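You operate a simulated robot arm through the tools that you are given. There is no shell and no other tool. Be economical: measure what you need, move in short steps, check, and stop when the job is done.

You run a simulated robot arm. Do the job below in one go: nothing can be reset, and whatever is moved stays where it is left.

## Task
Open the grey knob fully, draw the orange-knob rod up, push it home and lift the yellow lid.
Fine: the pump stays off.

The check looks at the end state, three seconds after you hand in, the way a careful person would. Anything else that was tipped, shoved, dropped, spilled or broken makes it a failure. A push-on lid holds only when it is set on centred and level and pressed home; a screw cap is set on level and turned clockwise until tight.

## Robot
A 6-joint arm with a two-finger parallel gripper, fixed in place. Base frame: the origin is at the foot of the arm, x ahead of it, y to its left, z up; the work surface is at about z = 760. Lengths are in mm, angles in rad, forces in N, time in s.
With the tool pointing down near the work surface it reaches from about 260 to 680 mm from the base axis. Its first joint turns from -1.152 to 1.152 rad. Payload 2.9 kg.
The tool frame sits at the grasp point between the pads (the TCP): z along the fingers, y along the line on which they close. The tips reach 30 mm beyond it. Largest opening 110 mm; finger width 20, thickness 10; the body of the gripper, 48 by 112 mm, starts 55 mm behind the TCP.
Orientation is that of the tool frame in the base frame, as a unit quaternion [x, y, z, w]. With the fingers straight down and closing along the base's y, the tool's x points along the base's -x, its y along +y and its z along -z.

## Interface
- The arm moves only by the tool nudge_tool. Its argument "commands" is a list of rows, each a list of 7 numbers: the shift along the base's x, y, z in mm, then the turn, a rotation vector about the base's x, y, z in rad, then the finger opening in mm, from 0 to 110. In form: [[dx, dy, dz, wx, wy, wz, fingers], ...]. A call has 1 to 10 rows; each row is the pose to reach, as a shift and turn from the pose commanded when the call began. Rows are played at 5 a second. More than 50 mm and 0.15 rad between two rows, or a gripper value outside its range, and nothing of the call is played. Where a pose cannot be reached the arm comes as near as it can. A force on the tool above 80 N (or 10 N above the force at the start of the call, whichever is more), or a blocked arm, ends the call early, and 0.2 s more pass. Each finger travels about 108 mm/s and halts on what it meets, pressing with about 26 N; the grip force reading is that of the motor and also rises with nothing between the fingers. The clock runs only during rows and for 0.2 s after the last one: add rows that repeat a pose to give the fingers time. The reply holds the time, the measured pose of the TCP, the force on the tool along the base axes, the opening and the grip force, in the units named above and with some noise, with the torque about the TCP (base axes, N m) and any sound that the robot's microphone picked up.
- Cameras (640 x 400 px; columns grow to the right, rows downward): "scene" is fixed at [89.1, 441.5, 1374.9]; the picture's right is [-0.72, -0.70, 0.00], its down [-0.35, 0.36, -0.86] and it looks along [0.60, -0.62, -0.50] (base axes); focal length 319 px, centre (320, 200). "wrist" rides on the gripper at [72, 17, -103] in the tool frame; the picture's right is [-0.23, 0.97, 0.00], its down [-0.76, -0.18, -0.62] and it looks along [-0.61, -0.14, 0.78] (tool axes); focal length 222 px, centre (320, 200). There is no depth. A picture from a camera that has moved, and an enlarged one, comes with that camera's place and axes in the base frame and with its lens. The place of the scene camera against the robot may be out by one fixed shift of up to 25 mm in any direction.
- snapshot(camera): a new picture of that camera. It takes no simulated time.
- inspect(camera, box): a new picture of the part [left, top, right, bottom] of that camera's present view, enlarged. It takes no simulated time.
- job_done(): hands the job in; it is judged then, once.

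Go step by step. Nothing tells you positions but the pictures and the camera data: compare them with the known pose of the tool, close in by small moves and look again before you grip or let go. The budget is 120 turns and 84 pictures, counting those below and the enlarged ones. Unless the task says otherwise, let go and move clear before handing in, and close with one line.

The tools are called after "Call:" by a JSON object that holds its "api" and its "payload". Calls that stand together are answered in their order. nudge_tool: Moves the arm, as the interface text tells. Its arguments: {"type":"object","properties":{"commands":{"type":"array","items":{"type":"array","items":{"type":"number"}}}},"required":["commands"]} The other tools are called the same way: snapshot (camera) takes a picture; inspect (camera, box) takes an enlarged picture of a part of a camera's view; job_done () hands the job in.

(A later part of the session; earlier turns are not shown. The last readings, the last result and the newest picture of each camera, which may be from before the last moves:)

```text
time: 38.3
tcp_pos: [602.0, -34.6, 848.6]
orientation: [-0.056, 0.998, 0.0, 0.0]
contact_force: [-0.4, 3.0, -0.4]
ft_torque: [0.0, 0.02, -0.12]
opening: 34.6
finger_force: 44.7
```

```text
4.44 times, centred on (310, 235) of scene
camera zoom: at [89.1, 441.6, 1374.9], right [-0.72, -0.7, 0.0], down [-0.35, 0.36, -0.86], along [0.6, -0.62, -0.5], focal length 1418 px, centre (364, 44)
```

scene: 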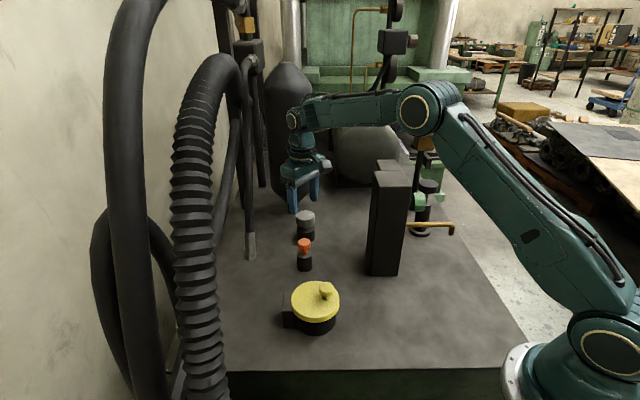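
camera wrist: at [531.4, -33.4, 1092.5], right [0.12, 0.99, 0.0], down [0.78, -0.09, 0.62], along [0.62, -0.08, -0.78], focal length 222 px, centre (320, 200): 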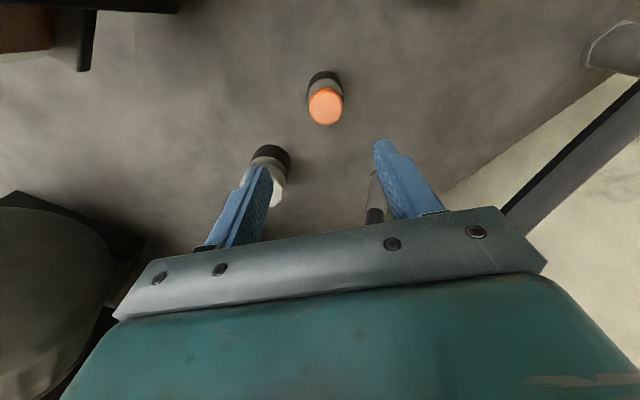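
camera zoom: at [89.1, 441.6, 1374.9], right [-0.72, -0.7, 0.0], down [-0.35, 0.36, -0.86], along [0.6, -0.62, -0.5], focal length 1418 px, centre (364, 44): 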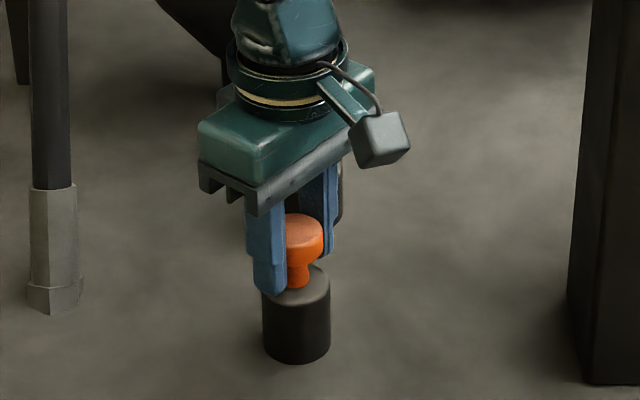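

Cap gripped (34.6 mm). Drawing it up slowly.

Call:
{"api": "nudge_tool", "payload": {"commands": [[0, 0, 4, 0, 0, 0, 20], [0, 0, 8, 0, 0, 0, 20], [0, 0, 12, 0, 0, 0, 20], [0, 0, 16, 0, 0, 0, 20], [0, 0, 20, 0, 0, 0, 20]]}}

Call:
{"api": "inspect", "payload": {"camera": "scene", "box": [260, 190, 360, 280]}}

```text
time: 39.5
tcp_pos: [601.6, -35.8, 866.1]
orientation: [-0.053, 0.999, 0.0, -0.002]
contact_force: [-6.2, 0.5, -1.6]
ft_torque: [0.02, -0.16, -0.05]
opening: 34.8
finger_force: 45.2
```

```text
4.44 times, centred on (310, 235) of scene
camera zoom: at [88.9, 441.5, 1374.9], right [-0.72, -0.7, 0.0], down [-0.35, 0.36, -0.86], along [0.6, -0.62, -0.5], focal length 1418 px, centre (364, 44)
```

zoom: 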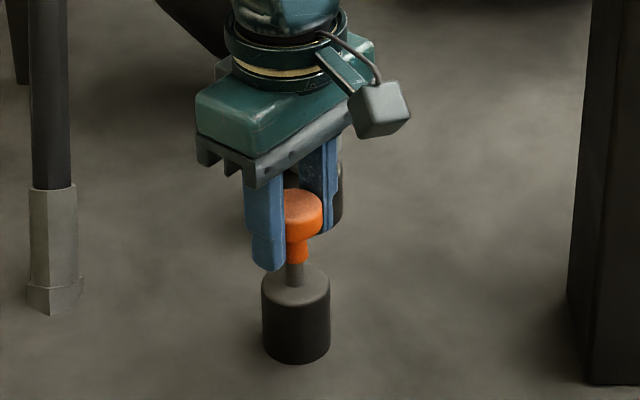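

Call:
{"api": "nudge_tool", "payload": {"commands": [[0, 0, 4, 0, 0, 0, 20], [0, 0, 8, 0, 0, 0, 20], [0, 0, 12, 0, 0, 0, 20], [0, 0, 16, 0, 0, 0, 20], [0, 0, 20, 0, 0, 0, 20]]}}

Call:
{"api": "inspect", "payload": {"camera": "scene", "box": [260, 190, 360, 280]}}

```text
time: 40.7
tcp_pos: [602.0, -35.4, 886.9]
orientation: [-0.054, 0.999, 0.0, 0.0]
contact_force: [-6.4, -3.1, -1.0]
ft_torque: [-0.05, 0.27, -0.07]
opening: 34.6
finger_force: 45.1
```

```text
4.44 times, centred on (310, 235) of scene
camera zoom: at [89.0, 441.4, 1375.0], right [-0.72, -0.7, 0.0], down [-0.35, 0.36, -0.86], along [0.6, -0.62, -0.5], focal length 1418 px, centre (364, 44)
```

zoom: 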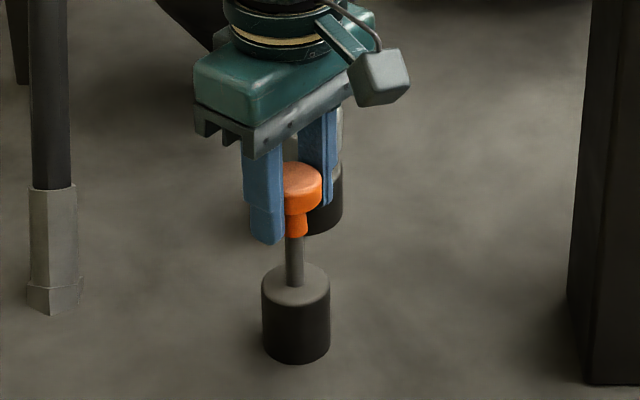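

Call:
{"api": "nudge_tool", "payload": {"commands": [[0, 0, 3, 0, 0, 0, 20], [0, 0, 6, 0, 0, 0, 20], [0, 0, 9, 0, 0, 0, 20], [0, 0, 12, 0, 0, 0, 20]]}}

Call:
{"api": "inspect", "payload": {"camera": "scene", "box": [260, 190, 360, 280]}}

```text
time: 41.7
tcp_pos: [602.9, -34.6, 899.5]
orientation: [-0.055, 0.998, -0.001, 0.001]
contact_force: [-3.8, -3.6, -1.1]
ft_torque: [-0.05, -0.18, -0.11]
opening: 34.4
finger_force: 44.8
```

```text
4.44 times, centred on (310, 235) of scene
camera zoom: at [89.0, 441.4, 1375.0], right [-0.72, -0.7, 0.0], down [-0.35, 0.36, -0.86], along [0.6, -0.62, -0.5], focal length 1418 px, centre (364, 44)
```

zoom: 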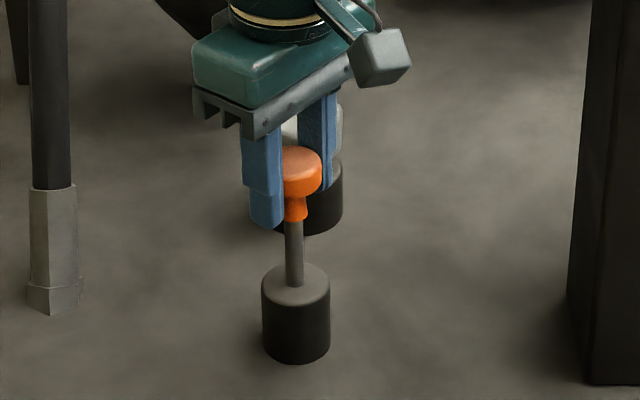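

Call:
{"api": "nudge_tool", "payload": {"commands": [[0, 0, 3, 0, 0, 0, 20], [0, 0, 6, 0, 0, 0, 20], [0, 0, 9, 0, 0, 0, 20], [0, 0, 12, 0, 0, 0, 20]]}}

Call:
{"api": "inspect", "payload": {"camera": "scene", "box": [260, 190, 360, 280]}}

```text
time: 42.7
tcp_pos: [602.7, -35.6, 910.9]
orientation: [-0.055, 0.998, 0.0, -0.001]
contact_force: [-6.3, -3.8, -1.9]
ft_torque: [-0.11, 0.43, -0.13]
opening: 34.5
finger_force: 45.2
```

```text
4.44 times, centred on (310, 235) of scene
camera zoom: at [88.9, 441.4, 1375.0], right [-0.72, -0.7, 0.0], down [-0.35, 0.36, -0.86], along [0.6, -0.62, -0.5], focal length 1418 px, centre (364, 44)
```

zoom: 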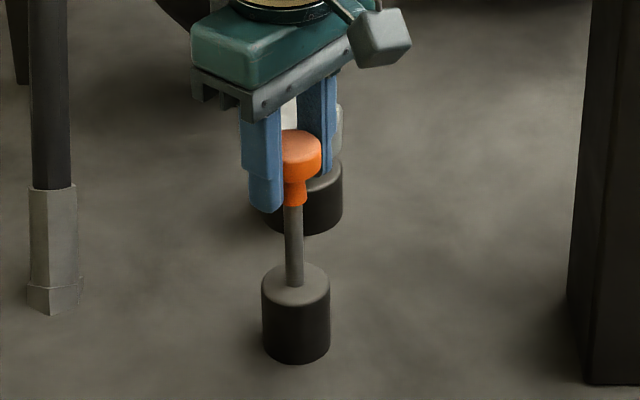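

Call:
{"api": "nudge_tool", "payload": {"commands": [[0, 0, 3, 0, 0, 0, 20], [0, 0, 6, 0, 0, 0, 20], [0, 0, 9, 0, 0, 0, 20], [0, 0, 12, 0, 0, 0, 20]]}}

Call:
{"api": "inspect", "payload": {"camera": "scene", "box": [260, 190, 360, 280]}}

```text
time: 43.7
tcp_pos: [602.4, -36.3, 923.1]
orientation: [-0.056, 0.998, -0.001, 0.0]
contact_force: [-9.5, -0.3, -0.8]
ft_torque: [0.02, -0.06, -0.05]
opening: 34.6
finger_force: 45.1
```

```text
4.44 times, centred on (310, 235) of scene
camera zoom: at [88.8, 441.5, 1375.0], right [-0.72, -0.7, 0.0], down [-0.35, 0.36, -0.86], along [0.6, -0.62, -0.5], focal length 1418 px, centre (364, 44)
```

zoom: 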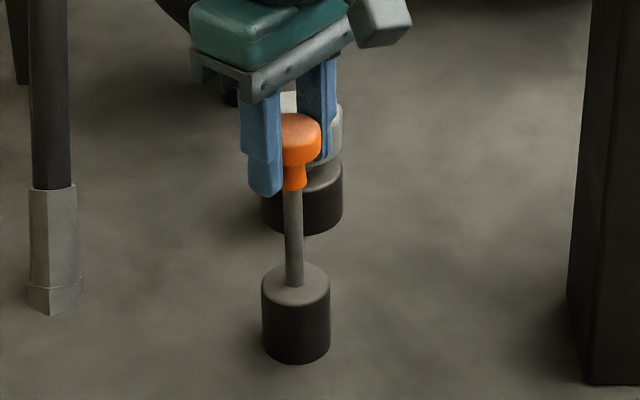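

Call:
{"api": "nudge_tool", "payload": {"commands": [[-1, 0, 3, 0, 0, 0, 20], [-1, 0, 6, 0, 0, 0, 20], [-1, 0, 9, 0, 0, 0, 20], [-1, 0, 12, 0, 0, 0, 20], [-1, 0, 15, 0, 0, 0, 20]]}}

Call:
{"api": "inspect", "payload": {"camera": "scene", "box": [260, 190, 360, 280]}}

```text
time: 44.9
tcp_pos: [602.5, -35.9, 938.4]
orientation: [-0.056, 0.998, -0.001, 0.002]
contact_force: [7.1, -1.3, -0.7]
ft_torque: [-0.04, -0.18, -0.12]
opening: 34.6
finger_force: 44.7
```

```text
4.44 times, centred on (310, 235) of scene
camera zoom: at [89.2, 441.5, 1374.9], right [-0.72, -0.7, 0.0], down [-0.35, 0.36, -0.86], along [0.6, -0.62, -0.5], focal length 1418 px, centre (364, 44)
```

zoom: 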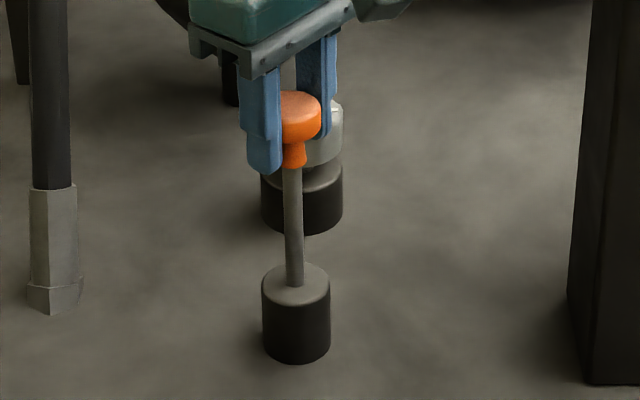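

Call:
{"api": "nudge_tool", "payload": {"commands": [[0.5, 0, 3, 0, 0, 0, 20], [0.5, 0, 6, 0, 0, 0, 20], [0.5, 0, 9, 0, 0, 0, 20], [0.5, 0, 12, 0, 0, 0, 20]]}}

Call:
{"api": "inspect", "payload": {"camera": "scene", "box": [260, 190, 360, 280]}}

```text
time: 45.9
tcp_pos: [601.9, -35.1, 950.0]
orientation: [-0.055, 0.998, 0.001, 0.0]
contact_force: [9.7, 2.0, -1.1]
ft_torque: [0.0, 0.24, -0.1]
opening: 34.5
finger_force: 44.8
```

```text
4.44 times, centred on (310, 235) of scene
camera zoom: at [89.3, 441.6, 1374.9], right [-0.72, -0.7, 0.0], down [-0.35, 0.36, -0.86], along [0.6, -0.62, -0.5], focal length 1418 px, centre (364, 44)
```

zoom: 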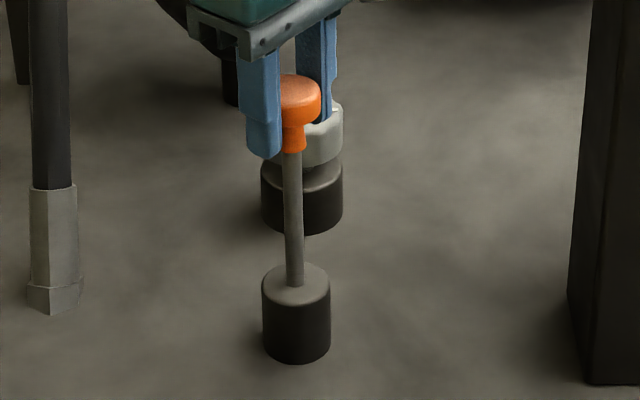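

Call:
{"api": "nudge_tool", "payload": {"commands": [[0.5, 0, 3, 0, 0, 0, 20], [0.5, 0, 6, 0, 0, 0, 20], [0.5, 0, 9, 0, 0, 0, 20], [0.5, 0, 12, 0, 0, 0, 20]]}}

Call:
{"api": "inspect", "payload": {"camera": "scene", "box": [260, 190, 360, 280]}}

```text
time: 46.9
tcp_pos: [601.6, -34.6, 962.3]
orientation: [-0.054, 0.999, 0.0, -0.001]
contact_force: [2.0, 4.0, -1.5]
ft_torque: [0.03, 0.07, -0.05]
opening: 34.6
finger_force: 45.1
```

```text
4.44 times, centred on (310, 235) of scene
camera zoom: at [89.1, 441.6, 1374.9], right [-0.72, -0.7, 0.0], down [-0.35, 0.36, -0.86], along [0.6, -0.62, -0.5], focal length 1418 px, centre (364, 44)
```

zoom: 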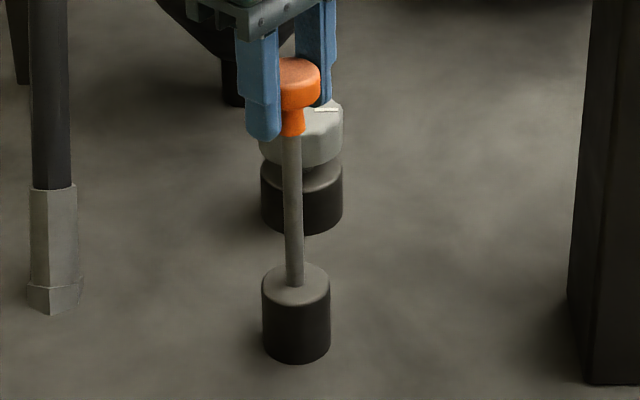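

Call:
{"api": "nudge_tool", "payload": {"commands": [[0, 0, 3, 0, 0, 0, 20], [0, 0, 6, 0, 0, 0, 20], [0, 0, 9, 0, 0, 0, 20], [0, 0, 12, 0, 0, 0, 20]]}}

Call:
{"api": "inspect", "payload": {"camera": "scene", "box": [260, 190, 360, 280]}}

```text
time: 47.9
tcp_pos: [602.0, -34.4, 974.0]
orientation: [-0.054, 0.999, 0.0, -0.001]
contact_force: [-3.9, 0.5, -0.6]
ft_torque: [-0.03, 0.36, -0.07]
opening: 34.7
finger_force: 45.0
```

```text
4.44 times, centred on (310, 235) of scene
camera zoom: at [89.0, 441.5, 1374.9], right [-0.72, -0.7, 0.0], down [-0.35, 0.36, -0.86], along [0.6, -0.62, -0.5], focal length 1418 px, centre (364, 44)
```

zoom: 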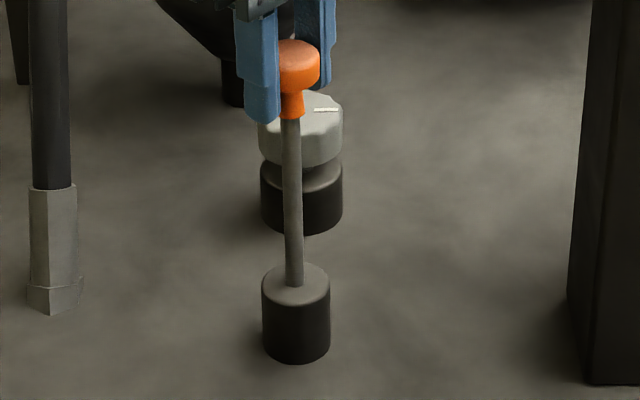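

Call:
{"api": "nudge_tool", "payload": {"commands": [[0, 0, 3, 0, 0, 0, 20], [0, 0, 6, 0, 0, 0, 20], [0, 0, 9, 0, 0, 0, 20], [0, 0, 12, 0, 0, 0, 20]]}}

Call:
{"api": "inspect", "payload": {"camera": "scene", "box": [260, 180, 360, 280]}}

```text
time: 48.9
tcp_pos: [602.1, -36.0, 986.5]
orientation: [-0.055, 0.998, 0.0, 0.0]
contact_force: [-1.8, 1.3, -2.2]
ft_torque: [-0.01, 0.46, -0.13]
opening: 34.6
finger_force: 44.9
```

```text
4.00 times, centred on (310, 230) of scene
camera zoom: at [89.0, 441.5, 1374.9], right [-0.72, -0.7, 0.0], down [-0.35, 0.36, -0.86], along [0.6, -0.62, -0.5], focal length 1276 px, centre (360, 80)
```

zoom: 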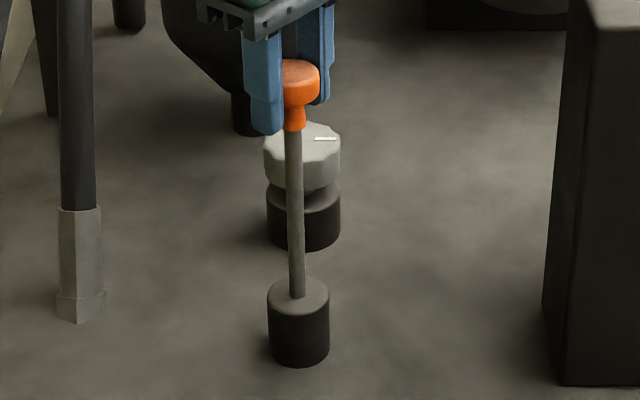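

Call:
{"api": "nudge_tool", "payload": {"commands": [[0, 0, 3, 0, 0, 0, 20], [0, 0, 6, 0, 0, 0, 20], [0, 0, 9, 0, 0, 0, 20], [0, 0, 12, 0, 0, 0, 20]]}}

Call:
{"api": "inspect", "payload": {"camera": "scene", "box": [260, 180, 360, 280]}}

```text
time: 49.9
tcp_pos: [601.0, -34.6, 998.2]
orientation: [-0.054, 0.999, 0.0, 0.0]
contact_force: [-5.0, 2.3, -5.4]
ft_torque: [0.07, -0.24, -0.1]
opening: 34.6
finger_force: 45.3
```

```text
4.00 times, centred on (310, 230) of scene
camera zoom: at [89.0, 441.6, 1374.9], right [-0.72, -0.7, 0.0], down [-0.35, 0.36, -0.86], along [0.6, -0.62, -0.5], focal length 1276 px, centre (360, 80)
```

zoom: 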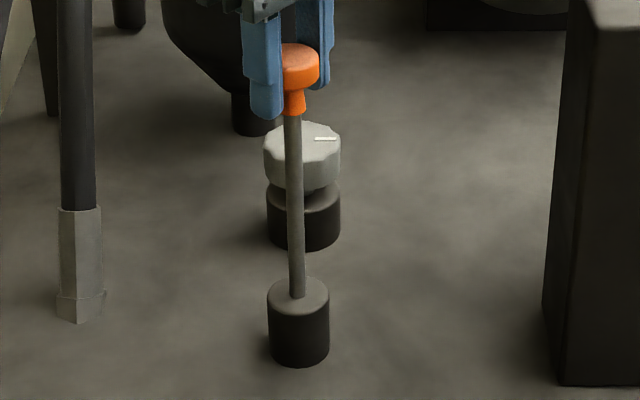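

Call:
{"api": "nudge_tool", "payload": {"commands": [[0, 0, 2, 0, 0, 0, 20], [0, 0, 4, 0, 0, 0, 20], [0, 0, 6, 0, 0, 0, 20]]}}

```text
time: 50.7
tcp_pos: [601.4, -35.2, 999.3]
orientation: [-0.055, 0.998, 0.0, -0.005]
contact_force: [7.4, 1.3, -37.7]
ft_torque: [0.0, -0.21, -0.03]
opening: 34.7
finger_force: 44.8
```

The upper stop is reached (-38 N, about 150 mm drawn). Now pushing it home.

Call:
{"api": "nudge_tool", "payload": {"commands": [[0, 0, -8, 0, 0, 0, 20], [0, 0, -16, 0, 0, 0, 20], [0, 0, -26, 0, 0, 0, 20], [0, 0, -36, 0, 0, 0, 20], [0, 0, -46, 0, 0, 0, 20], [0, 0, -56, 0, 0, 0, 20], [0, 0, -66, 0, 0, 0, 20], [0, 0, -76, 0, 0, 0, 20]]}}

Call:
{"api": "nudge_tool", "payload": {"commands": [[0, 0, -8, 0, 0, 0, 20], [0, 0, -16, 0, 0, 0, 20], [0, 0, -26, 0, 0, 0, 20], [0, 0, -36, 0, 0, 0, 20], [0, 0, -46, 0, 0, 0, 20], [0, 0, -56, 0, 0, 0, 20], [0, 0, -66, 0, 0, 0, 20], [0, 0, -74, 0, 0, 0, 20]]}}

```text
time: 52.5
tcp_pos: [601.6, -36.4, 926.0]
orientation: [-0.055, 0.998, 0.0, -0.001]
contact_force: [-11.7, 1.7, 1.2]
ft_torque: [0.04, -0.15, -0.07]
opening: 34.5
finger_force: 44.9
```

```text
time: 54.3
tcp_pos: [601.2, -35.4, 854.0]
orientation: [-0.054, 0.999, -0.001, -0.001]
contact_force: [-10.7, 0.4, -0.9]
ft_torque: [-0.01, 0.35, -0.19]
opening: 34.9
finger_force: 45.0
```

Call:
{"api": "nudge_tool", "payload": {"commands": [[0, 0, -2, 0, 0, 0, 20], [0, 0, -4, 0, 0, 0, 20], [0, 0, -6, 0, 0, 0, 20], [0, 0, -8, 0, 0, 0, 20], [0, 0, -10, 0, 0, 0, 20]]}}

Call:
{"api": "inspect", "payload": {"camera": "scene", "box": [260, 190, 360, 280]}}

```text
time: 55.5
tcp_pos: [601.5, -35.5, 846.1]
orientation: [-0.055, 0.998, 0.0, 0.001]
contact_force: [-21.4, -0.6, 29.5]
ft_torque: [-0.06, 0.54, -0.06]
opening: 34.7
finger_force: 45.5
```

```text
4.44 times, centred on (310, 235) of scene
camera zoom: at [88.0, 441.6, 1375.0], right [-0.72, -0.7, 0.0], down [-0.35, 0.36, -0.86], along [0.6, -0.62, -0.5], focal length 1418 px, centre (364, 44)
```

zoom: 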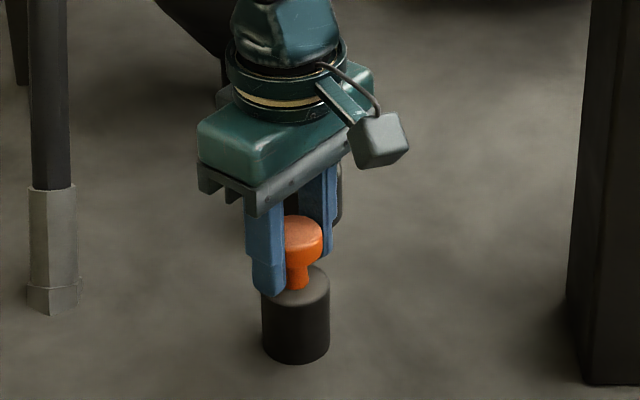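

Bottomed out at +30 N: the rod is home. I release, rise and move over toward the yellow lid.

Call:
{"api": "nudge_tool", "payload": {"commands": [[0, 0, 0, 0, 0, 0, 45], [0, 0, 0, 0, 0, 0, 65], [0, 0, 0, 0, 0, 0, 70], [0, 0, 20, 0, 0, 0, 70], [0, 0, 50, 0, 0, 0, 70], [0, 0, 90, 0, 0, 0, 70], [-15, 10, 125, 0, 0, 0, 70], [-40, 30, 150, 0, 0, 0, 70], [-70, 50, 170, 0, 0, 0, 70], [-105, 75, 180, 0, 0, 0, 70]]}}

Call:
{"api": "snapshot", "payload": {"camera": "wrist"}}

Call:
{"api": "inspect", "payload": {"camera": "scene", "box": [260, 200, 380, 350]}}

```text
time: 57.7
tcp_pos: [496.5, 39.0, 1024.0]
orientation: [-0.054, 0.999, 0.0, 0.0]
contact_force: [0.1, 0.5, 0.0]
ft_torque: [-0.03, -0.01, 0.01]
opening: 70.0
finger_force: 0.1
```

```text
27 pictures are left
camera wrist: at [423.5, 48.5, 1128.4], right [0.12, 0.99, 0.0], down [0.78, -0.09, 0.62], along [0.62, -0.08, -0.78], focal length 222 px, centre (320, 200)
```

wrist: 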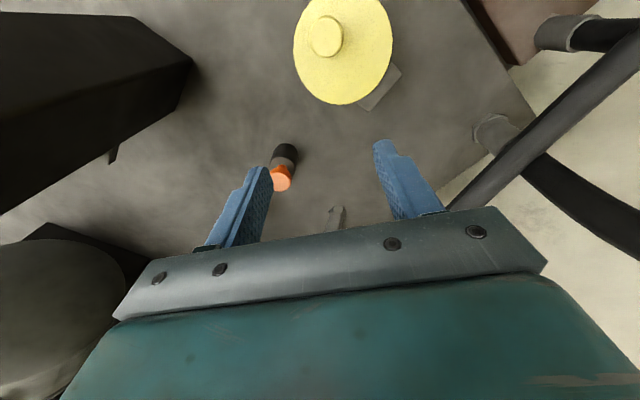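

```text
2.67 times, centred on (320, 275) of scene
camera zoom: at [89.1, 441.5, 1374.9], right [-0.72, -0.7, 0.0], down [-0.35, 0.36, -0.86], along [0.6, -0.62, -0.5], focal length 851 px, centre (320, 0)
```

zoom: 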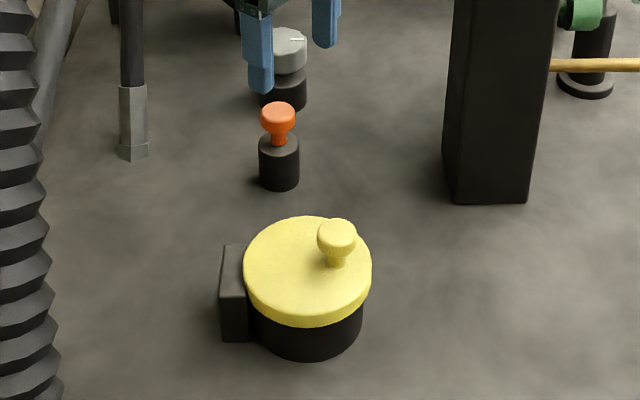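

The rod is home. The lid's knob is at ≈ (437,51,846), its centre ≈ (452,70), with a hinge block on the far (+x,+y) side. I move above the knob and yaw so the fingers close parallel to the hinge.

Call:
{"api": "nudge_tool", "payload": {"commands": [[-10, 2, -10, 0, 0, 0.13, 70], [-20, 4, -20, 0, 0, 0.26, 70], [-30, 6, -35, 0, 0, 0.4, 70], [-45, 9, -50, 0, 0, 0.53, 70], [-59.5, 12.5, -64, 0, 0, 0.66, 70]]}}

Call:
{"api": "snapshot", "payload": {"camera": "wrist"}}

```text
time: 58.9
tcp_pos: [438.2, 52.7, 958.3]
orientation: [-0.376, 0.927, 0.0, 0.0]
contact_force: [0.0, -0.3, -0.5]
ft_torque: [0.01, -0.04, 0.01]
opening: 70.1
finger_force: 0.1
```

```text
25 pictures are left
camera wrist: at [374.0, 14.0, 1063.7], right [-0.52, 0.86, 0.0], down [0.67, 0.4, 0.62], along [0.53, 0.32, -0.78], focal length 222 px, centre (320, 200)
```

wrist: 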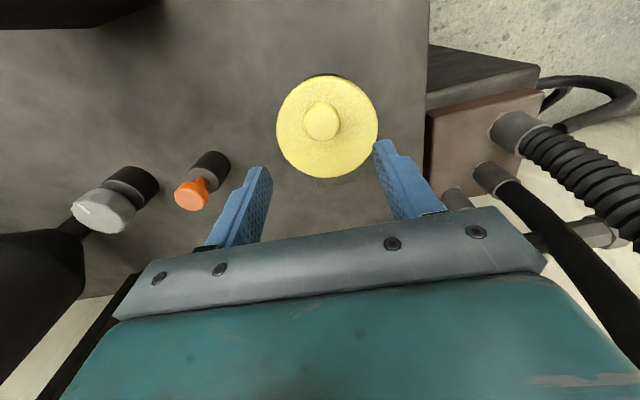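

Call:
{"api": "inspect", "payload": {"camera": "wrist", "box": [260, 60, 400, 200]}}

```text
2.86 times, centred on (330, 130) of wrist
camera zoom: at [374.0, 14.0, 1063.7], right [-0.52, 0.86, 0.0], down [0.67, 0.4, 0.62], along [0.53, 0.32, -0.78], focal length 635 px, centre (291, 400)
```

zoom: 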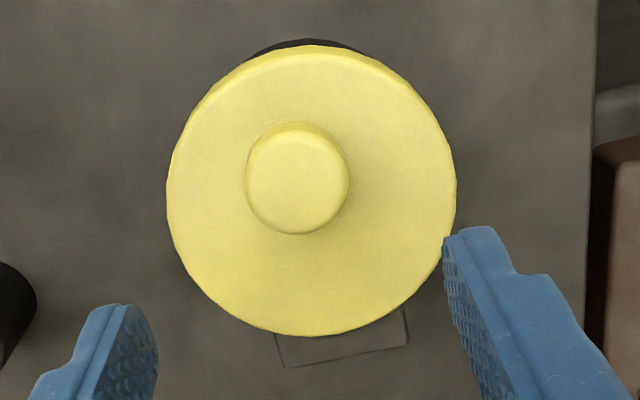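

Call:
{"api": "nudge_tool", "payload": {"commands": [[-0.5, 0, -40, 0, 0, 0, 65], [-1.5, 0, -80, 0, 0, 0, 65], [-1.5, 0, -95, 0, 0, 0, 65], [-1.5, 0, -109, 0, 0, 0, 60], [-1.5, 0, -109, 0, 0, 0, 45], [-1.5, 0, -109, 0, 0, 0, 30], [-1.5, 0, -109, 0, 0, 0, 20], [-1.5, 0, -109, 0, 0, 0, 20]]}}

Call:
{"api": "inspect", "payload": {"camera": "scene", "box": [260, 200, 380, 350]}}

```text
time: 60.0
tcp_pos: [436.5, 53.7, 858.1]
orientation: [-0.376, 0.927, 0.001, 0.003]
contact_force: [-6.8, 3.4, 21.7]
ft_torque: [0.4, 0.52, -0.06]
opening: 48.6
finger_force: 3.0
stopped in row 5: the force on the tool passed its limit at 89 N (the readings are from after the stop); the commanded pose is now the measured one
```

```text
2.67 times, centred on (320, 275) of scene
camera zoom: at [88.6, 441.6, 1374.9], right [-0.72, -0.7, 0.0], down [-0.35, 0.36, -0.86], along [0.6, -0.62, -0.5], focal length 851 px, centre (320, 0)
```

zoom: 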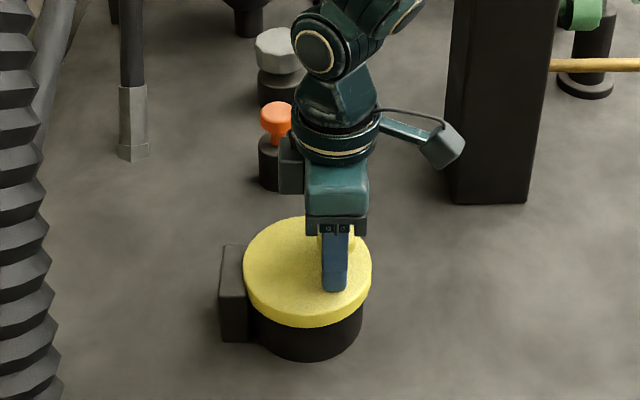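

The fingertips touched the lid top at z ≈ 828. I rise 4 mm and close on the knob.

Call:
{"api": "nudge_tool", "payload": {"commands": [[0, 0, 4, 0, 0, 0, 50], [0, 0, 4, 0, 0, 0, 45], [0, 0, 4, 0, 0, 0, 35], [0, 0, 4, 0, 0, 0, 25], [0, 0, 4, 0, 0, 0, 15], [0, 0, 4, 0, 0, 0, 15]]}}

Call:
{"api": "inspect", "payload": {"camera": "wrist", "box": [220, 60, 420, 240]}}

```text
time: 61.4
tcp_pos: [436.1, 53.1, 859.3]
orientation: [-0.377, 0.926, 0.001, 0.0]
contact_force: [-11.5, 10.8, -3.0]
ft_torque: [0.0, 0.17, -0.05]
opening: 32.9
finger_force: 44.6
```

```text
2.22 times, centred on (320, 150) of wrist
camera zoom: at [372.8, 15.1, 964.2], right [-0.52, 0.86, 0.0], down [0.67, 0.4, 0.62], along [0.53, 0.32, -0.78], focal length 494 px, centre (320, 311)
```

zoom: 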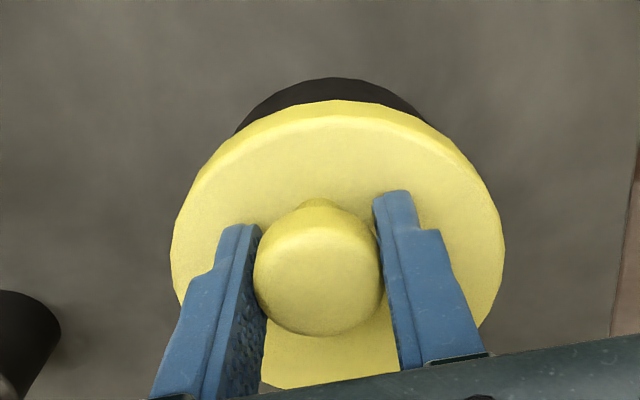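

Gripped on the knob. I lift along the hinge arc, watching the forces.

Call:
{"api": "nudge_tool", "payload": {"commands": [[2, 2, 6, 0, 0, 0, 15], [4.5, 4.3, 13, 0, 0, 0, 15], [7.3, 7, 19, 0, 0, 0, 15], [10.4, 9.9, 25, 0, 0, 0, 15]]}}

Call:
{"api": "inspect", "payload": {"camera": "scene", "box": [260, 200, 380, 350]}}

```text
time: 62.4
tcp_pos: [446.1, 61.9, 884.3]
orientation: [-0.375, 0.927, 0.001, -0.003]
contact_force: [-16.7, 6.3, -13.0]
ft_torque: [-0.82, 1.03, 0.0]
opening: 33.1
finger_force: 45.1
```

```text
2.67 times, centred on (320, 275) of scene
camera zoom: at [88.8, 441.7, 1374.9], right [-0.72, -0.7, 0.0], down [-0.35, 0.36, -0.86], along [0.6, -0.62, -0.5], focal length 851 px, centre (320, 0)
```

zoom: 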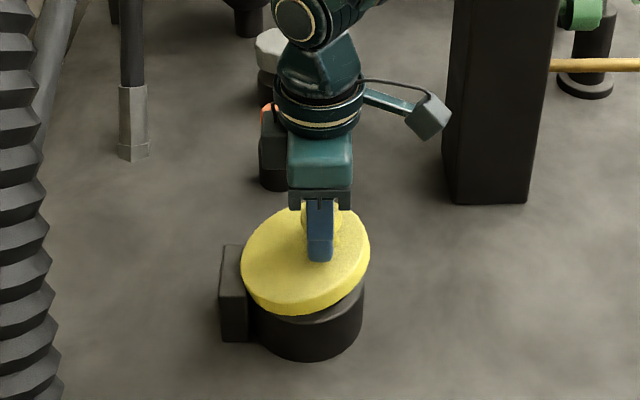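

It is hinged and opening as expected. Continuing along the arc.

Call:
{"api": "nudge_tool", "payload": {"commands": [[2, 4, 5.5, 0, 0, 0, 15], [5.5, 7.2, 10.6, 0, 0, 0, 15], [9.2, 10.8, 15.4, 0, 0, 0, 15], [13.5, 15, 19.7, 0, 0, 0, 15], [18, 19.2, 23.5, 0, 0, 0, 15], [22.5, 23.5, 26.9, 0, 0, 0, 15]]}}

Call:
{"api": "inspect", "payload": {"camera": "scene", "box": [260, 200, 380, 350]}}

```text
time: 63.8
tcp_pos: [468.3, 85.5, 912.5]
orientation: [-0.375, 0.927, 0.0, -0.001]
contact_force: [-17.6, -8.4, 4.0]
ft_torque: [-0.91, 1.14, -0.01]
opening: 33.1
finger_force: 44.8
```

```text
2.67 times, centred on (320, 275) of scene
camera zoom: at [88.6, 441.3, 1375.0], right [-0.72, -0.7, 0.0], down [-0.35, 0.36, -0.86], along [0.6, -0.62, -0.5], focal length 851 px, centre (320, 0)
```

zoom: 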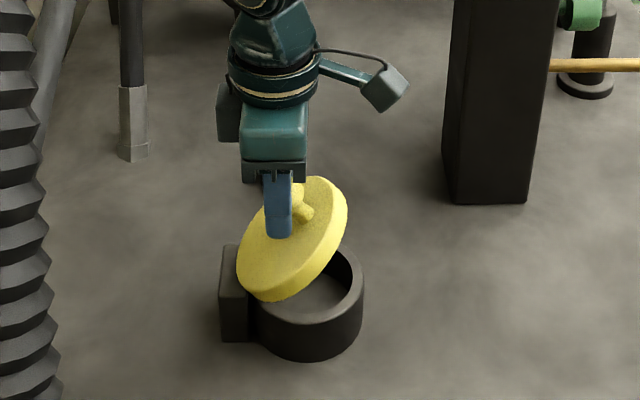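

Call:
{"api": "nudge_tool", "payload": {"commands": [[-1.5, -1.5, 0, -0.07, 0.07, 0, 15], [3, 2.8, 3, -0.1, 0.105, 0, 15], [8, 7.7, 5.4, -0.14, 0.14, 0, 15], [13, 12.5, 7.2, -0.17, 0.18, 0, 15], [18.3, 17.5, 8.6, -0.21, 0.216, 0, 15]]}}

Call:
{"api": "inspect", "payload": {"camera": "scene", "box": [260, 200, 380, 350]}}

```text
time: 65.0
tcp_pos: [486.2, 102.9, 918.3]
orientation: [-0.371, 0.916, -0.056, -0.142]
contact_force: [-8.8, 10.6, -21.3]
ft_torque: [0.17, 0.29, 0.16]
opening: 32.7
finger_force: 45.3
```

```text
2.67 times, centred on (320, 275) of scene
camera zoom: at [89.1, 441.8, 1374.8], right [-0.72, -0.7, 0.0], down [-0.35, 0.36, -0.86], along [0.6, -0.62, -0.5], focal length 851 px, centre (320, 0)
```

zoom: 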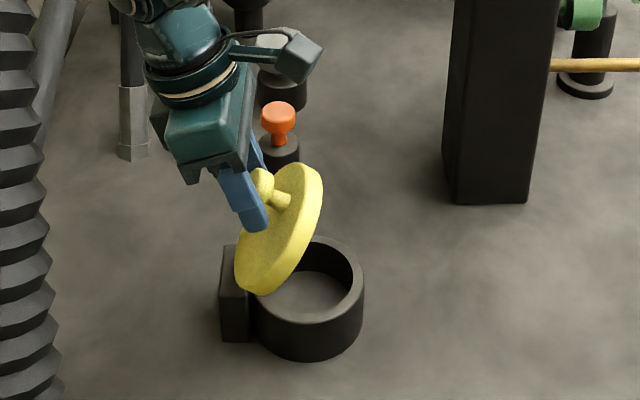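

Call:
{"api": "nudge_tool", "payload": {"commands": [[5, 5, -1.5, -0.035, 0.036, 0, 15], [10, 10, -1.5, -0.07, 0.072, 0, 15], [15.5, 14.8, -2, -0.105, 0.108, 0, 15], [21, 20, -2.5, -0.14, 0.144, 0, 15], [26, 25, -3.5, -0.14, 0.144, 0, 15]]}}

Call:
{"api": "inspect", "payload": {"camera": "scene", "box": [260, 200, 380, 350]}}

```text
time: 65.7
tcp_pos: [467.8, 88.2, 932.1]
orientation: [-0.357, 0.907, -0.1, -0.201]
contact_force: [-5.1, -18.8, 38.8]
ft_torque: [-0.67, -0.07, 0.44]
opening: 32.2
finger_force: 45.0
stopped in row 3: the force on the tool passed its limit at 132 N (the readings are from after the stop); the commanded pose is now the measured one
```

```text
2.67 times, centred on (320, 275) of scene
camera zoom: at [77.8, 438.0, 1376.8], right [-0.72, -0.7, -0.01], down [-0.34, 0.36, -0.87], along [0.61, -0.62, -0.5], focal length 851 px, centre (320, 0)
```

zoom: 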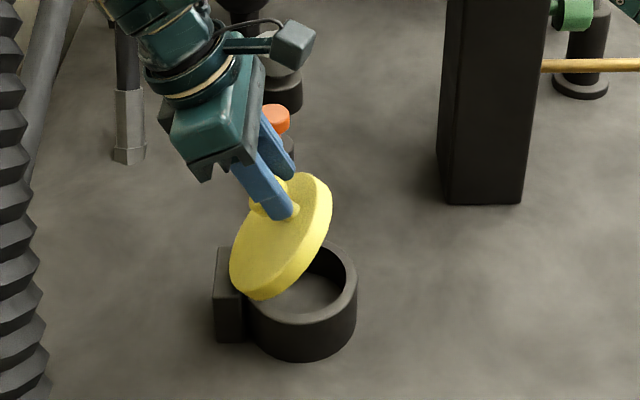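

A force spike threw the arm back. I look at the whole scene before moving on.

Call:
{"api": "snapshot", "payload": {"camera": "scene"}}

Call:
{"api": "snapshot", "payload": {"camera": "wrist"}}

```text
17 pictures are left
```

scene: 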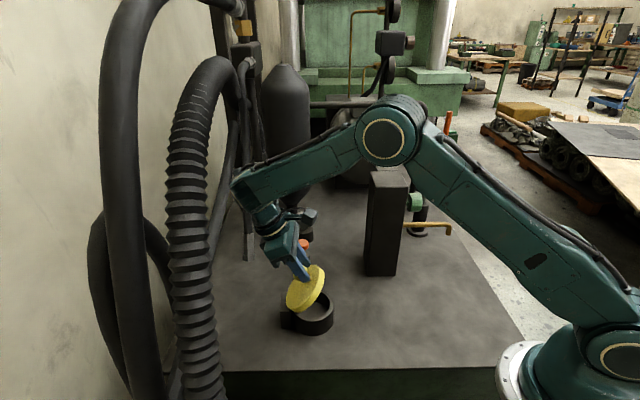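

```text
16 pictures are left
camera wrist: at [439.3, 89.3, 1057.3], right [-0.52, 0.85, -0.13], down [0.81, 0.53, 0.24], along [0.27, 0.01, -0.96], focal length 222 px, centre (320, 200)
```

wrist: 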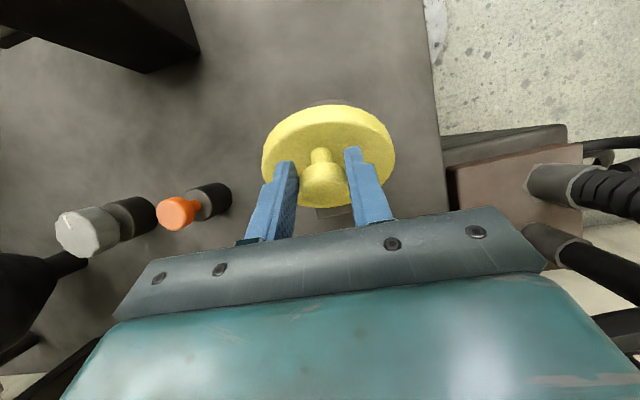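

Call:
{"api": "nudge_tool", "payload": {"commands": [[0, 0, 0, 0, 0, 0, 15], [0, 0, 0, 0, 0, 0, 15]]}}

Call:
{"api": "inspect", "payload": {"camera": "scene", "box": [220, 170, 380, 350]}}

```text
time: 66.3
tcp_pos: [468.9, 87.0, 933.1]
orientation: [-0.355, 0.907, -0.098, -0.202]
contact_force: [-5.5, -7.3, 29.5]
ft_torque: [-0.14, -0.33, 0.06]
opening: 32.3
finger_force: 44.7
```

```text
2.22 times, centred on (300, 260) of scene
camera zoom: at [78.0, 437.7, 1376.9], right [-0.72, -0.7, -0.01], down [-0.34, 0.36, -0.87], along [0.61, -0.62, -0.5], focal length 709 px, centre (364, 67)
```

zoom: 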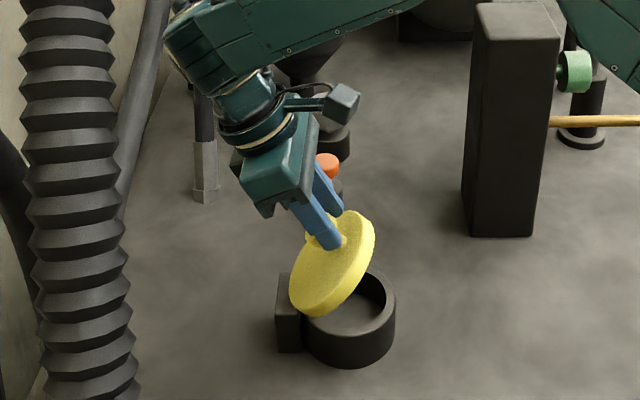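

Call:
{"api": "nudge_tool", "payload": {"commands": [[0, 0, 1.5, 0, 0, 0, 15], [0, 0, 3, 0, 0, 0, 15], [2, 2, 4, 0, 0, 0, 15], [4, 4, 5, 0, 0, 0, 15]]}}

```text
time: 67.3
tcp_pos: [465.0, 85.5, 933.6]
orientation: [-0.355, 0.906, -0.1, -0.208]
contact_force: [19.0, -12.1, -3.4]
ft_torque: [-0.18, -0.87, 0.03]
opening: 31.2
finger_force: 44.7
```

Call:
{"api": "snapshot", "payload": {"camera": "scene"}}

Call:
{"api": "inspect", "payload": {"camera": "scene", "box": [160, 60, 480, 340]}}

```text
14 pictures are left
```

scene: 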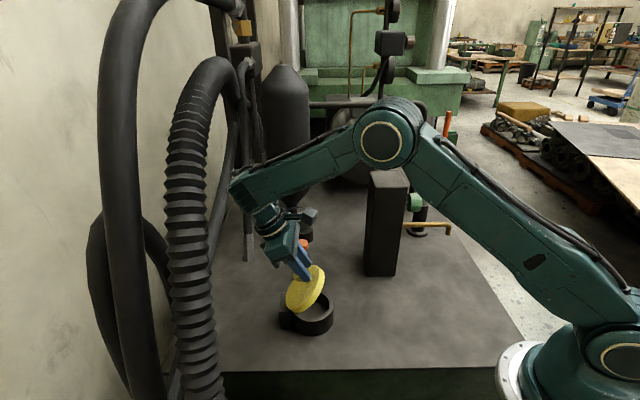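

```text
1.43 times, centred on (320, 200) of scene
camera zoom: at [77.1, 436.7, 1377.3], right [-0.72, -0.7, -0.01], down [-0.34, 0.36, -0.87], along [0.61, -0.62, -0.5], focal length 456 px, centre (320, 200)
```

zoom: 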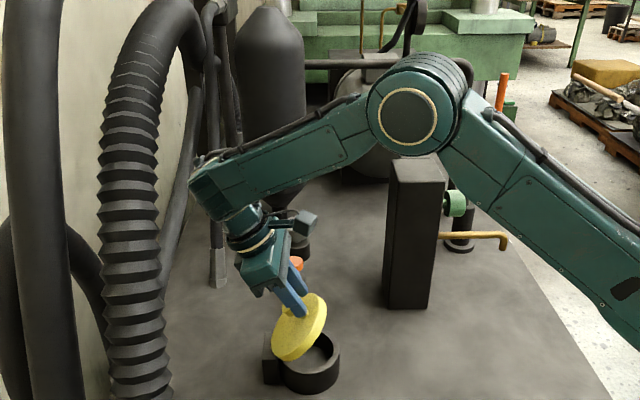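

The forearm's wrist end seems to be pressing on the diagonal pipe behind it. I undo the tool tilt while holding the knob, to pull the wrist off the pipe.

Call:
{"api": "nudge_tool", "payload": {"commands": [[-2, -2, 0, 0.035, -0.036, 0, 15], [-4, -4, 0, 0.07, -0.072, 0, 15], [-5, -5, 0, 0.14, -0.144, 0, 15], [-5, -5, 0, 0.21, -0.216, 0, 15], [-5, -5, 0, 0.26, -0.27, 0, 15], [-5, -5, 0, 0.31, -0.325, 0, 15]]}}

Call:
{"api": "inspect", "payload": {"camera": "scene", "box": [160, 60, 480, 340]}}

```text
time: 67.6
tcp_pos: [464.1, 84.9, 935.1]
orientation: [-0.344, 0.909, -0.102, -0.211]
contact_force: [-5.1, -26.7, 38.3]
ft_torque: [-1.07, 0.3, 0.5]
opening: 28.8
finger_force: 45.2
stopped in row 1: the force on the tool passed its limit at 88 N (the readings are from after the stop); the commanded pose is now the measured one
```

```text
1.43 times, centred on (320, 200) of scene
camera zoom: at [83.0, 439.8, 1375.9], right [-0.72, -0.7, 0.0], down [-0.35, 0.36, -0.86], along [0.6, -0.62, -0.5], focal length 456 px, centre (320, 200)
```

zoom: 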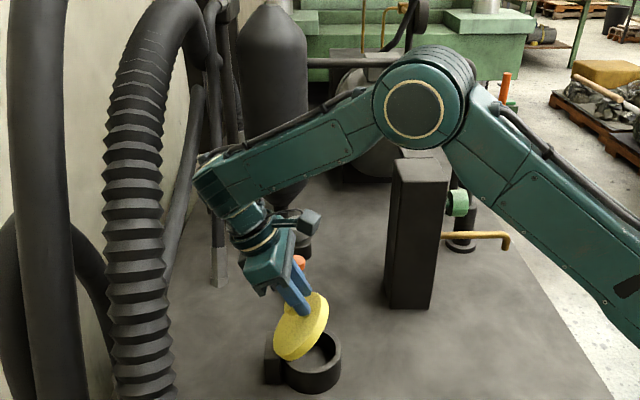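

Call:
{"api": "nudge_tool", "payload": {"commands": [[0, -1, 1, 0, 0, 0, 15], [0, -2, 2, 0, 0, 0, 15], [0, -2, 3, 0, 0, 0, 15]]}}

```text
time: 68.4
tcp_pos: [465.6, 85.0, 934.5]
orientation: [-0.349, 0.907, -0.101, -0.212]
contact_force: [0.6, -5.2, 8.4]
ft_torque: [-0.09, -0.29, 0.12]
opening: 28.4
finger_force: 44.6
```

Call:
{"api": "nudge_tool", "payload": {"commands": [[-0.3, -0.3, 0, 0.025, -0.026, 0, 15], [-0.6, -0.6, 0, 0.05, -0.052, 0, 15], [-0.9, -0.9, 0.2, 0.075, -0.078, 0, 15], [-1.2, -1.2, 0.3, 0.1, -0.104, 0, 15], [-1.5, -1.5, 0.5, 0.125, -0.13, 0, 15]]}}

Call:
{"api": "inspect", "payload": {"camera": "scene", "box": [220, 150, 380, 340]}}

```text
time: 69.6
tcp_pos: [465.2, 86.6, 933.9]
orientation: [-0.355, 0.923, -0.061, -0.136]
contact_force: [-37.4, 9.9, 33.9]
ft_torque: [0.05, 1.32, 0.46]
opening: 22.2
finger_force: 7.2
```

```text
2.11 times, centred on (300, 245) of scene
camera zoom: at [87.6, 441.7, 1375.0], right [-0.72, -0.7, 0.0], down [-0.35, 0.36, -0.86], along [0.6, -0.62, -0.5], focal length 672 px, centre (362, 105)
```

zoom: 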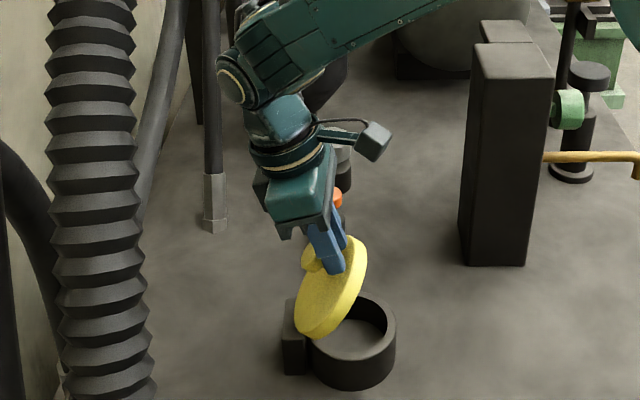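

The pads slid onto the stem, and the arm is off the pipe. I open the fingers to see whether the lid holds by itself.

Call:
{"api": "nudge_tool", "payload": {"commands": [[0, 0, 0, 0, 0, 0, 35], [0, 0, 0, 0, 0, 0, 50], [0, 0, 0, 0, 0, 0, 60]]}}

Call:
{"api": "inspect", "payload": {"camera": "scene", "box": [220, 150, 380, 340]}}

```text
time: 70.4
tcp_pos: [471.7, 84.5, 932.9]
orientation: [-0.353, 0.924, -0.064, -0.129]
contact_force: [0.2, 0.1, 1.0]
ft_torque: [0.04, 0.0, 0.01]
opening: 59.9
finger_force: 0.1
```

```text
2.11 times, centred on (300, 245) of scene
camera zoom: at [89.1, 441.5, 1374.9], right [-0.72, -0.7, 0.0], down [-0.35, 0.36, -0.86], along [0.6, -0.62, -0.5], focal length 672 px, centre (362, 105)
```

zoom: 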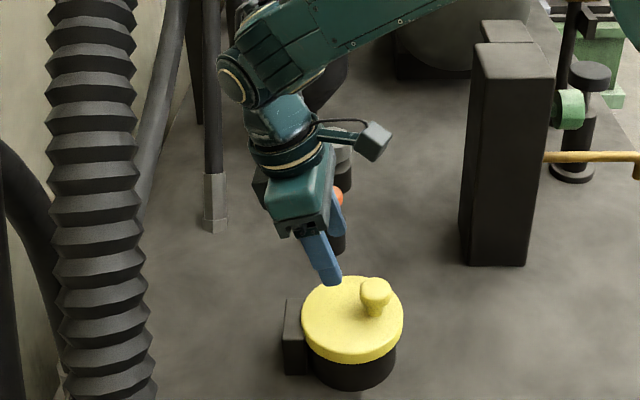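

The lid fell shut (undamaged, and the camera reading is back to normal), so it has to go past vertical. I regrip with a vertical tool and keep the wrist away from the pipe.

Call:
{"api": "nudge_tool", "payload": {"commands": [[0, 0, 15, 0, 0, 0, 65], [-8, -7, 25, 0.07, -0.065, 0, 65], [-17, -15, 27, 0.14, -0.13, 0, 65], [-26, -23, 27, 0.21, -0.196, 0, 65], [-35.7, -31.2, 27, 0.21, -0.196, 0.03, 65]]}}

Call:
{"api": "inspect", "payload": {"camera": "wrist", "box": [220, 60, 420, 240]}}

```text
time: 71.6
tcp_pos: [436.0, 54.8, 959.4]
orientation: [-0.371, 0.929, -0.004, 0.002]
contact_force: [0.1, -0.1, -0.4]
ft_torque: [-0.03, 0.01, -0.01]
opening: 64.8
finger_force: 0.0
```

```text
2.22 times, centred on (320, 150) of wrist
camera zoom: at [371.7, 16.6, 1063.7], right [-0.51, 0.86, -0.01], down [0.67, 0.4, 0.62], along [0.54, 0.31, -0.78], focal length 494 px, centre (320, 311)
```

zoom: 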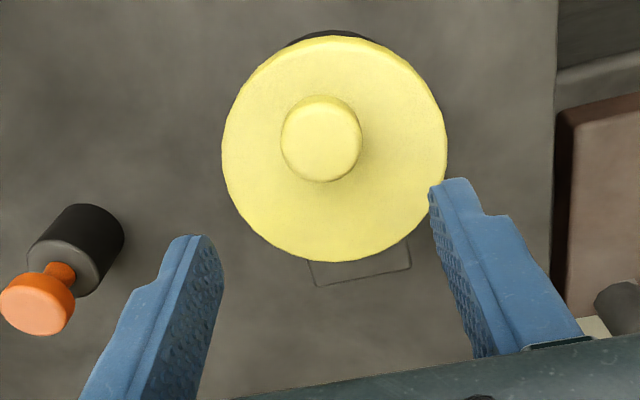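

Call:
{"api": "nudge_tool", "payload": {"commands": [[-1, -0.3, -40, 0, 0, 0, 65], [-1, -0.3, -75, 0, 0, 0, 65], [-1, -0.3, -90, 0, 0, 0, 60], [-1, -0.3, -98.4, 0, 0, 0, 55], [-1, -0.3, -98.4, 0, 0, 0, 40], [-1, -0.3, -98.4, 0, 0, 0, 25], [-1, -0.3, -98.4, 0, 0, 0, 15], [-1, -0.3, -98.4, 0, 0, 0, 15]]}}

```text
time: 73.4
tcp_pos: [434.5, 52.4, 860.0]
orientation: [-0.371, 0.929, -0.004, 0.001]
contact_force: [1.0, -0.3, -2.5]
ft_torque: [-0.08, -0.01, -0.02]
opening: 33.1
finger_force: 44.9
```

Clean grip this time. I lift along the arc and lean the tool slightly the other way.

Call:
{"api": "nudge_tool", "payload": {"commands": [[2, 1.9, 6.6, 0.014, -0.014, 0, 15], [4.2, 4, 13, 0.028, -0.029, 0, 15], [6.8, 6.6, 19.2, 0.041, -0.043, 0, 15], [9.8, 9.4, 25, 0.055, -0.058, 0, 15], [13, 12.5, 30.5, 0.069, -0.072, 0, 15], [16.6, 15.9, 35.6, 0.083, -0.086, 0, 15], [20.4, 19.5, 40.3, 0.097, -0.1, 0, 15], [24.4, 23.4, 44.7, 0.11, -0.115, 0, 15], [28.7, 27.5, 48.5, 0.124, -0.13, 0, 15], [33.1, 31.7, 51.9, 0.138, -0.144, 0, 15]]}}

Call:
{"api": "inspect", "payload": {"camera": "scene", "box": [220, 150, 380, 340]}}

```text
time: 75.6
tcp_pos: [465.6, 85.2, 912.9]
orientation: [-0.368, 0.925, 0.034, 0.091]
contact_force: [-13.0, -12.0, 1.6]
ft_torque: [-1.09, 1.05, -0.03]
opening: 33.2
finger_force: 44.9
```

```text
2.11 times, centred on (300, 245) of scene
camera zoom: at [88.7, 441.2, 1375.0], right [-0.72, -0.7, 0.0], down [-0.35, 0.36, -0.86], along [0.6, -0.62, -0.5], focal length 672 px, centre (362, 105)
```

zoom: 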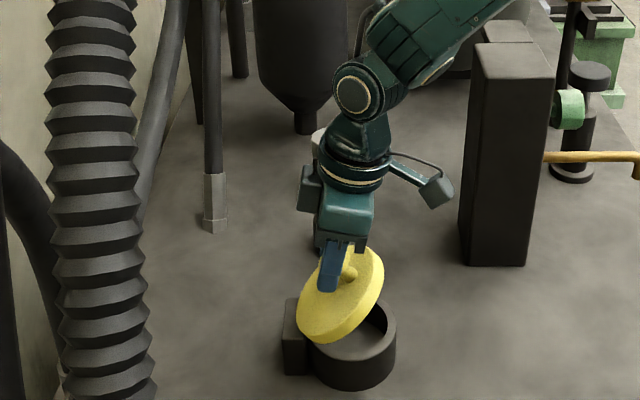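

Call:
{"api": "nudge_tool", "payload": {"commands": [[4.5, 4.3, 3.5, -0.035, 0.036, 0, 15], [9.7, 9.3, 6, -0.07, 0.072, 0, 15], [15, 14.4, 7.8, -0.105, 0.108, 0, 15], [20.5, 19.7, 9.2, -0.138, 0.144, 0, 15]]}}

Call:
{"api": "inspect", "payload": {"camera": "scene", "box": [220, 150, 380, 340]}}

```text
time: 76.6
tcp_pos: [486.5, 104.5, 921.1]
orientation: [-0.371, 0.928, -0.004, -0.002]
contact_force: [-12.3, -7.6, -4.1]
ft_torque: [-0.88, 0.98, -0.04]
opening: 33.2
finger_force: 45.2
```

```text
2.11 times, centred on (300, 245) of scene
camera zoom: at [88.8, 441.4, 1375.0], right [-0.72, -0.7, 0.0], down [-0.35, 0.36, -0.86], along [0.6, -0.62, -0.5], focal length 672 px, centre (362, 105)
```

zoom: 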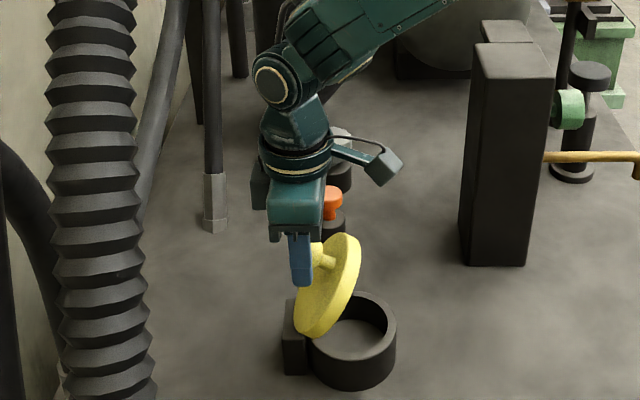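

Call:
{"api": "nudge_tool", "payload": {"commands": [[2.6, 2.5, 0.5, 0, 0, 0, 15], [5.2, 5, 0.8, 0, 0, 0, 15], [7.8, 7.5, 1, 0, 0, 0, 15], [10.4, 9.9, 1, 0, 0, 0, 15]]}}

```text
time: 77.6
tcp_pos: [497.2, 115.4, 924.0]
orientation: [-0.372, 0.928, -0.004, 0.0]
contact_force: [-13.1, -1.3, -0.1]
ft_torque: [-0.57, 0.78, 0.07]
opening: 33.0
finger_force: 45.5
```

Call:
{"api": "nudge_tool", "payload": {"commands": [[2.6, 2.5, 0, 0, 0, 0, 15], [5.2, 5, -0.3, 0, 0, 0, 15], [7.8, 7.5, -0.6, 0, 0, 0, 15], [10.4, 10, -1.1, 0, 0, 0, 15]]}}

Call:
{"api": "inspect", "payload": {"camera": "scene", "box": [220, 150, 380, 340]}}

```text
time: 78.6
tcp_pos: [507.7, 125.1, 922.4]
orientation: [-0.372, 0.928, -0.003, -0.001]
contact_force: [-18.9, 3.7, 9.3]
ft_torque: [-0.69, 1.01, -0.11]
opening: 31.9
finger_force: 45.1
```

```text
2.11 times, centred on (300, 245) of scene
camera zoom: at [88.4, 441.6, 1374.9], right [-0.72, -0.7, 0.0], down [-0.35, 0.36, -0.86], along [0.6, -0.62, -0.5], focal length 672 px, centre (362, 105)
```

zoom: 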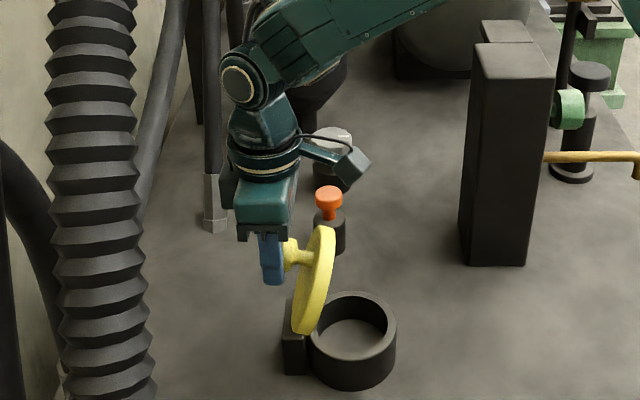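

Call:
{"api": "nudge_tool", "payload": {"commands": [[2.5, 2.4, 1, -0.02, 0.02, 0, 10], [5, 4.8, 0.8, -0.035, 0.036, 0, 10], [7.5, 7.2, 0.4, -0.05, 0.052, 0, 10], [10, 9.6, 0, -0.07, 0.072, 0, 10]]}}

Call:
{"api": "inspect", "payload": {"camera": "scene", "box": [220, 150, 380, 340]}}

```text
time: 79.6
tcp_pos: [513.1, 130.3, 923.1]
orientation: [-0.375, 0.925, -0.02, -0.054]
contact_force: [-31.1, -15.1, 13.2]
ft_torque: [2.64, -4.22, 1.89]
opening: 31.5
finger_force: 44.8
stopped in row 4: the force on the tool passed its limit at 85 N (the readings are from after the stop); the commanded pose is now the measured one
```

```text
2.11 times, centred on (300, 245) of scene
camera zoom: at [88.0, 441.0, 1375.2], right [-0.72, -0.7, 0.0], down [-0.35, 0.36, -0.86], along [0.6, -0.62, -0.5], focal length 672 px, centre (362, 105)
```

zoom: 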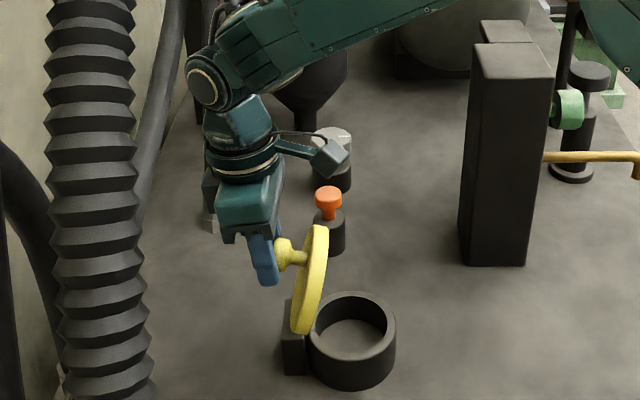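

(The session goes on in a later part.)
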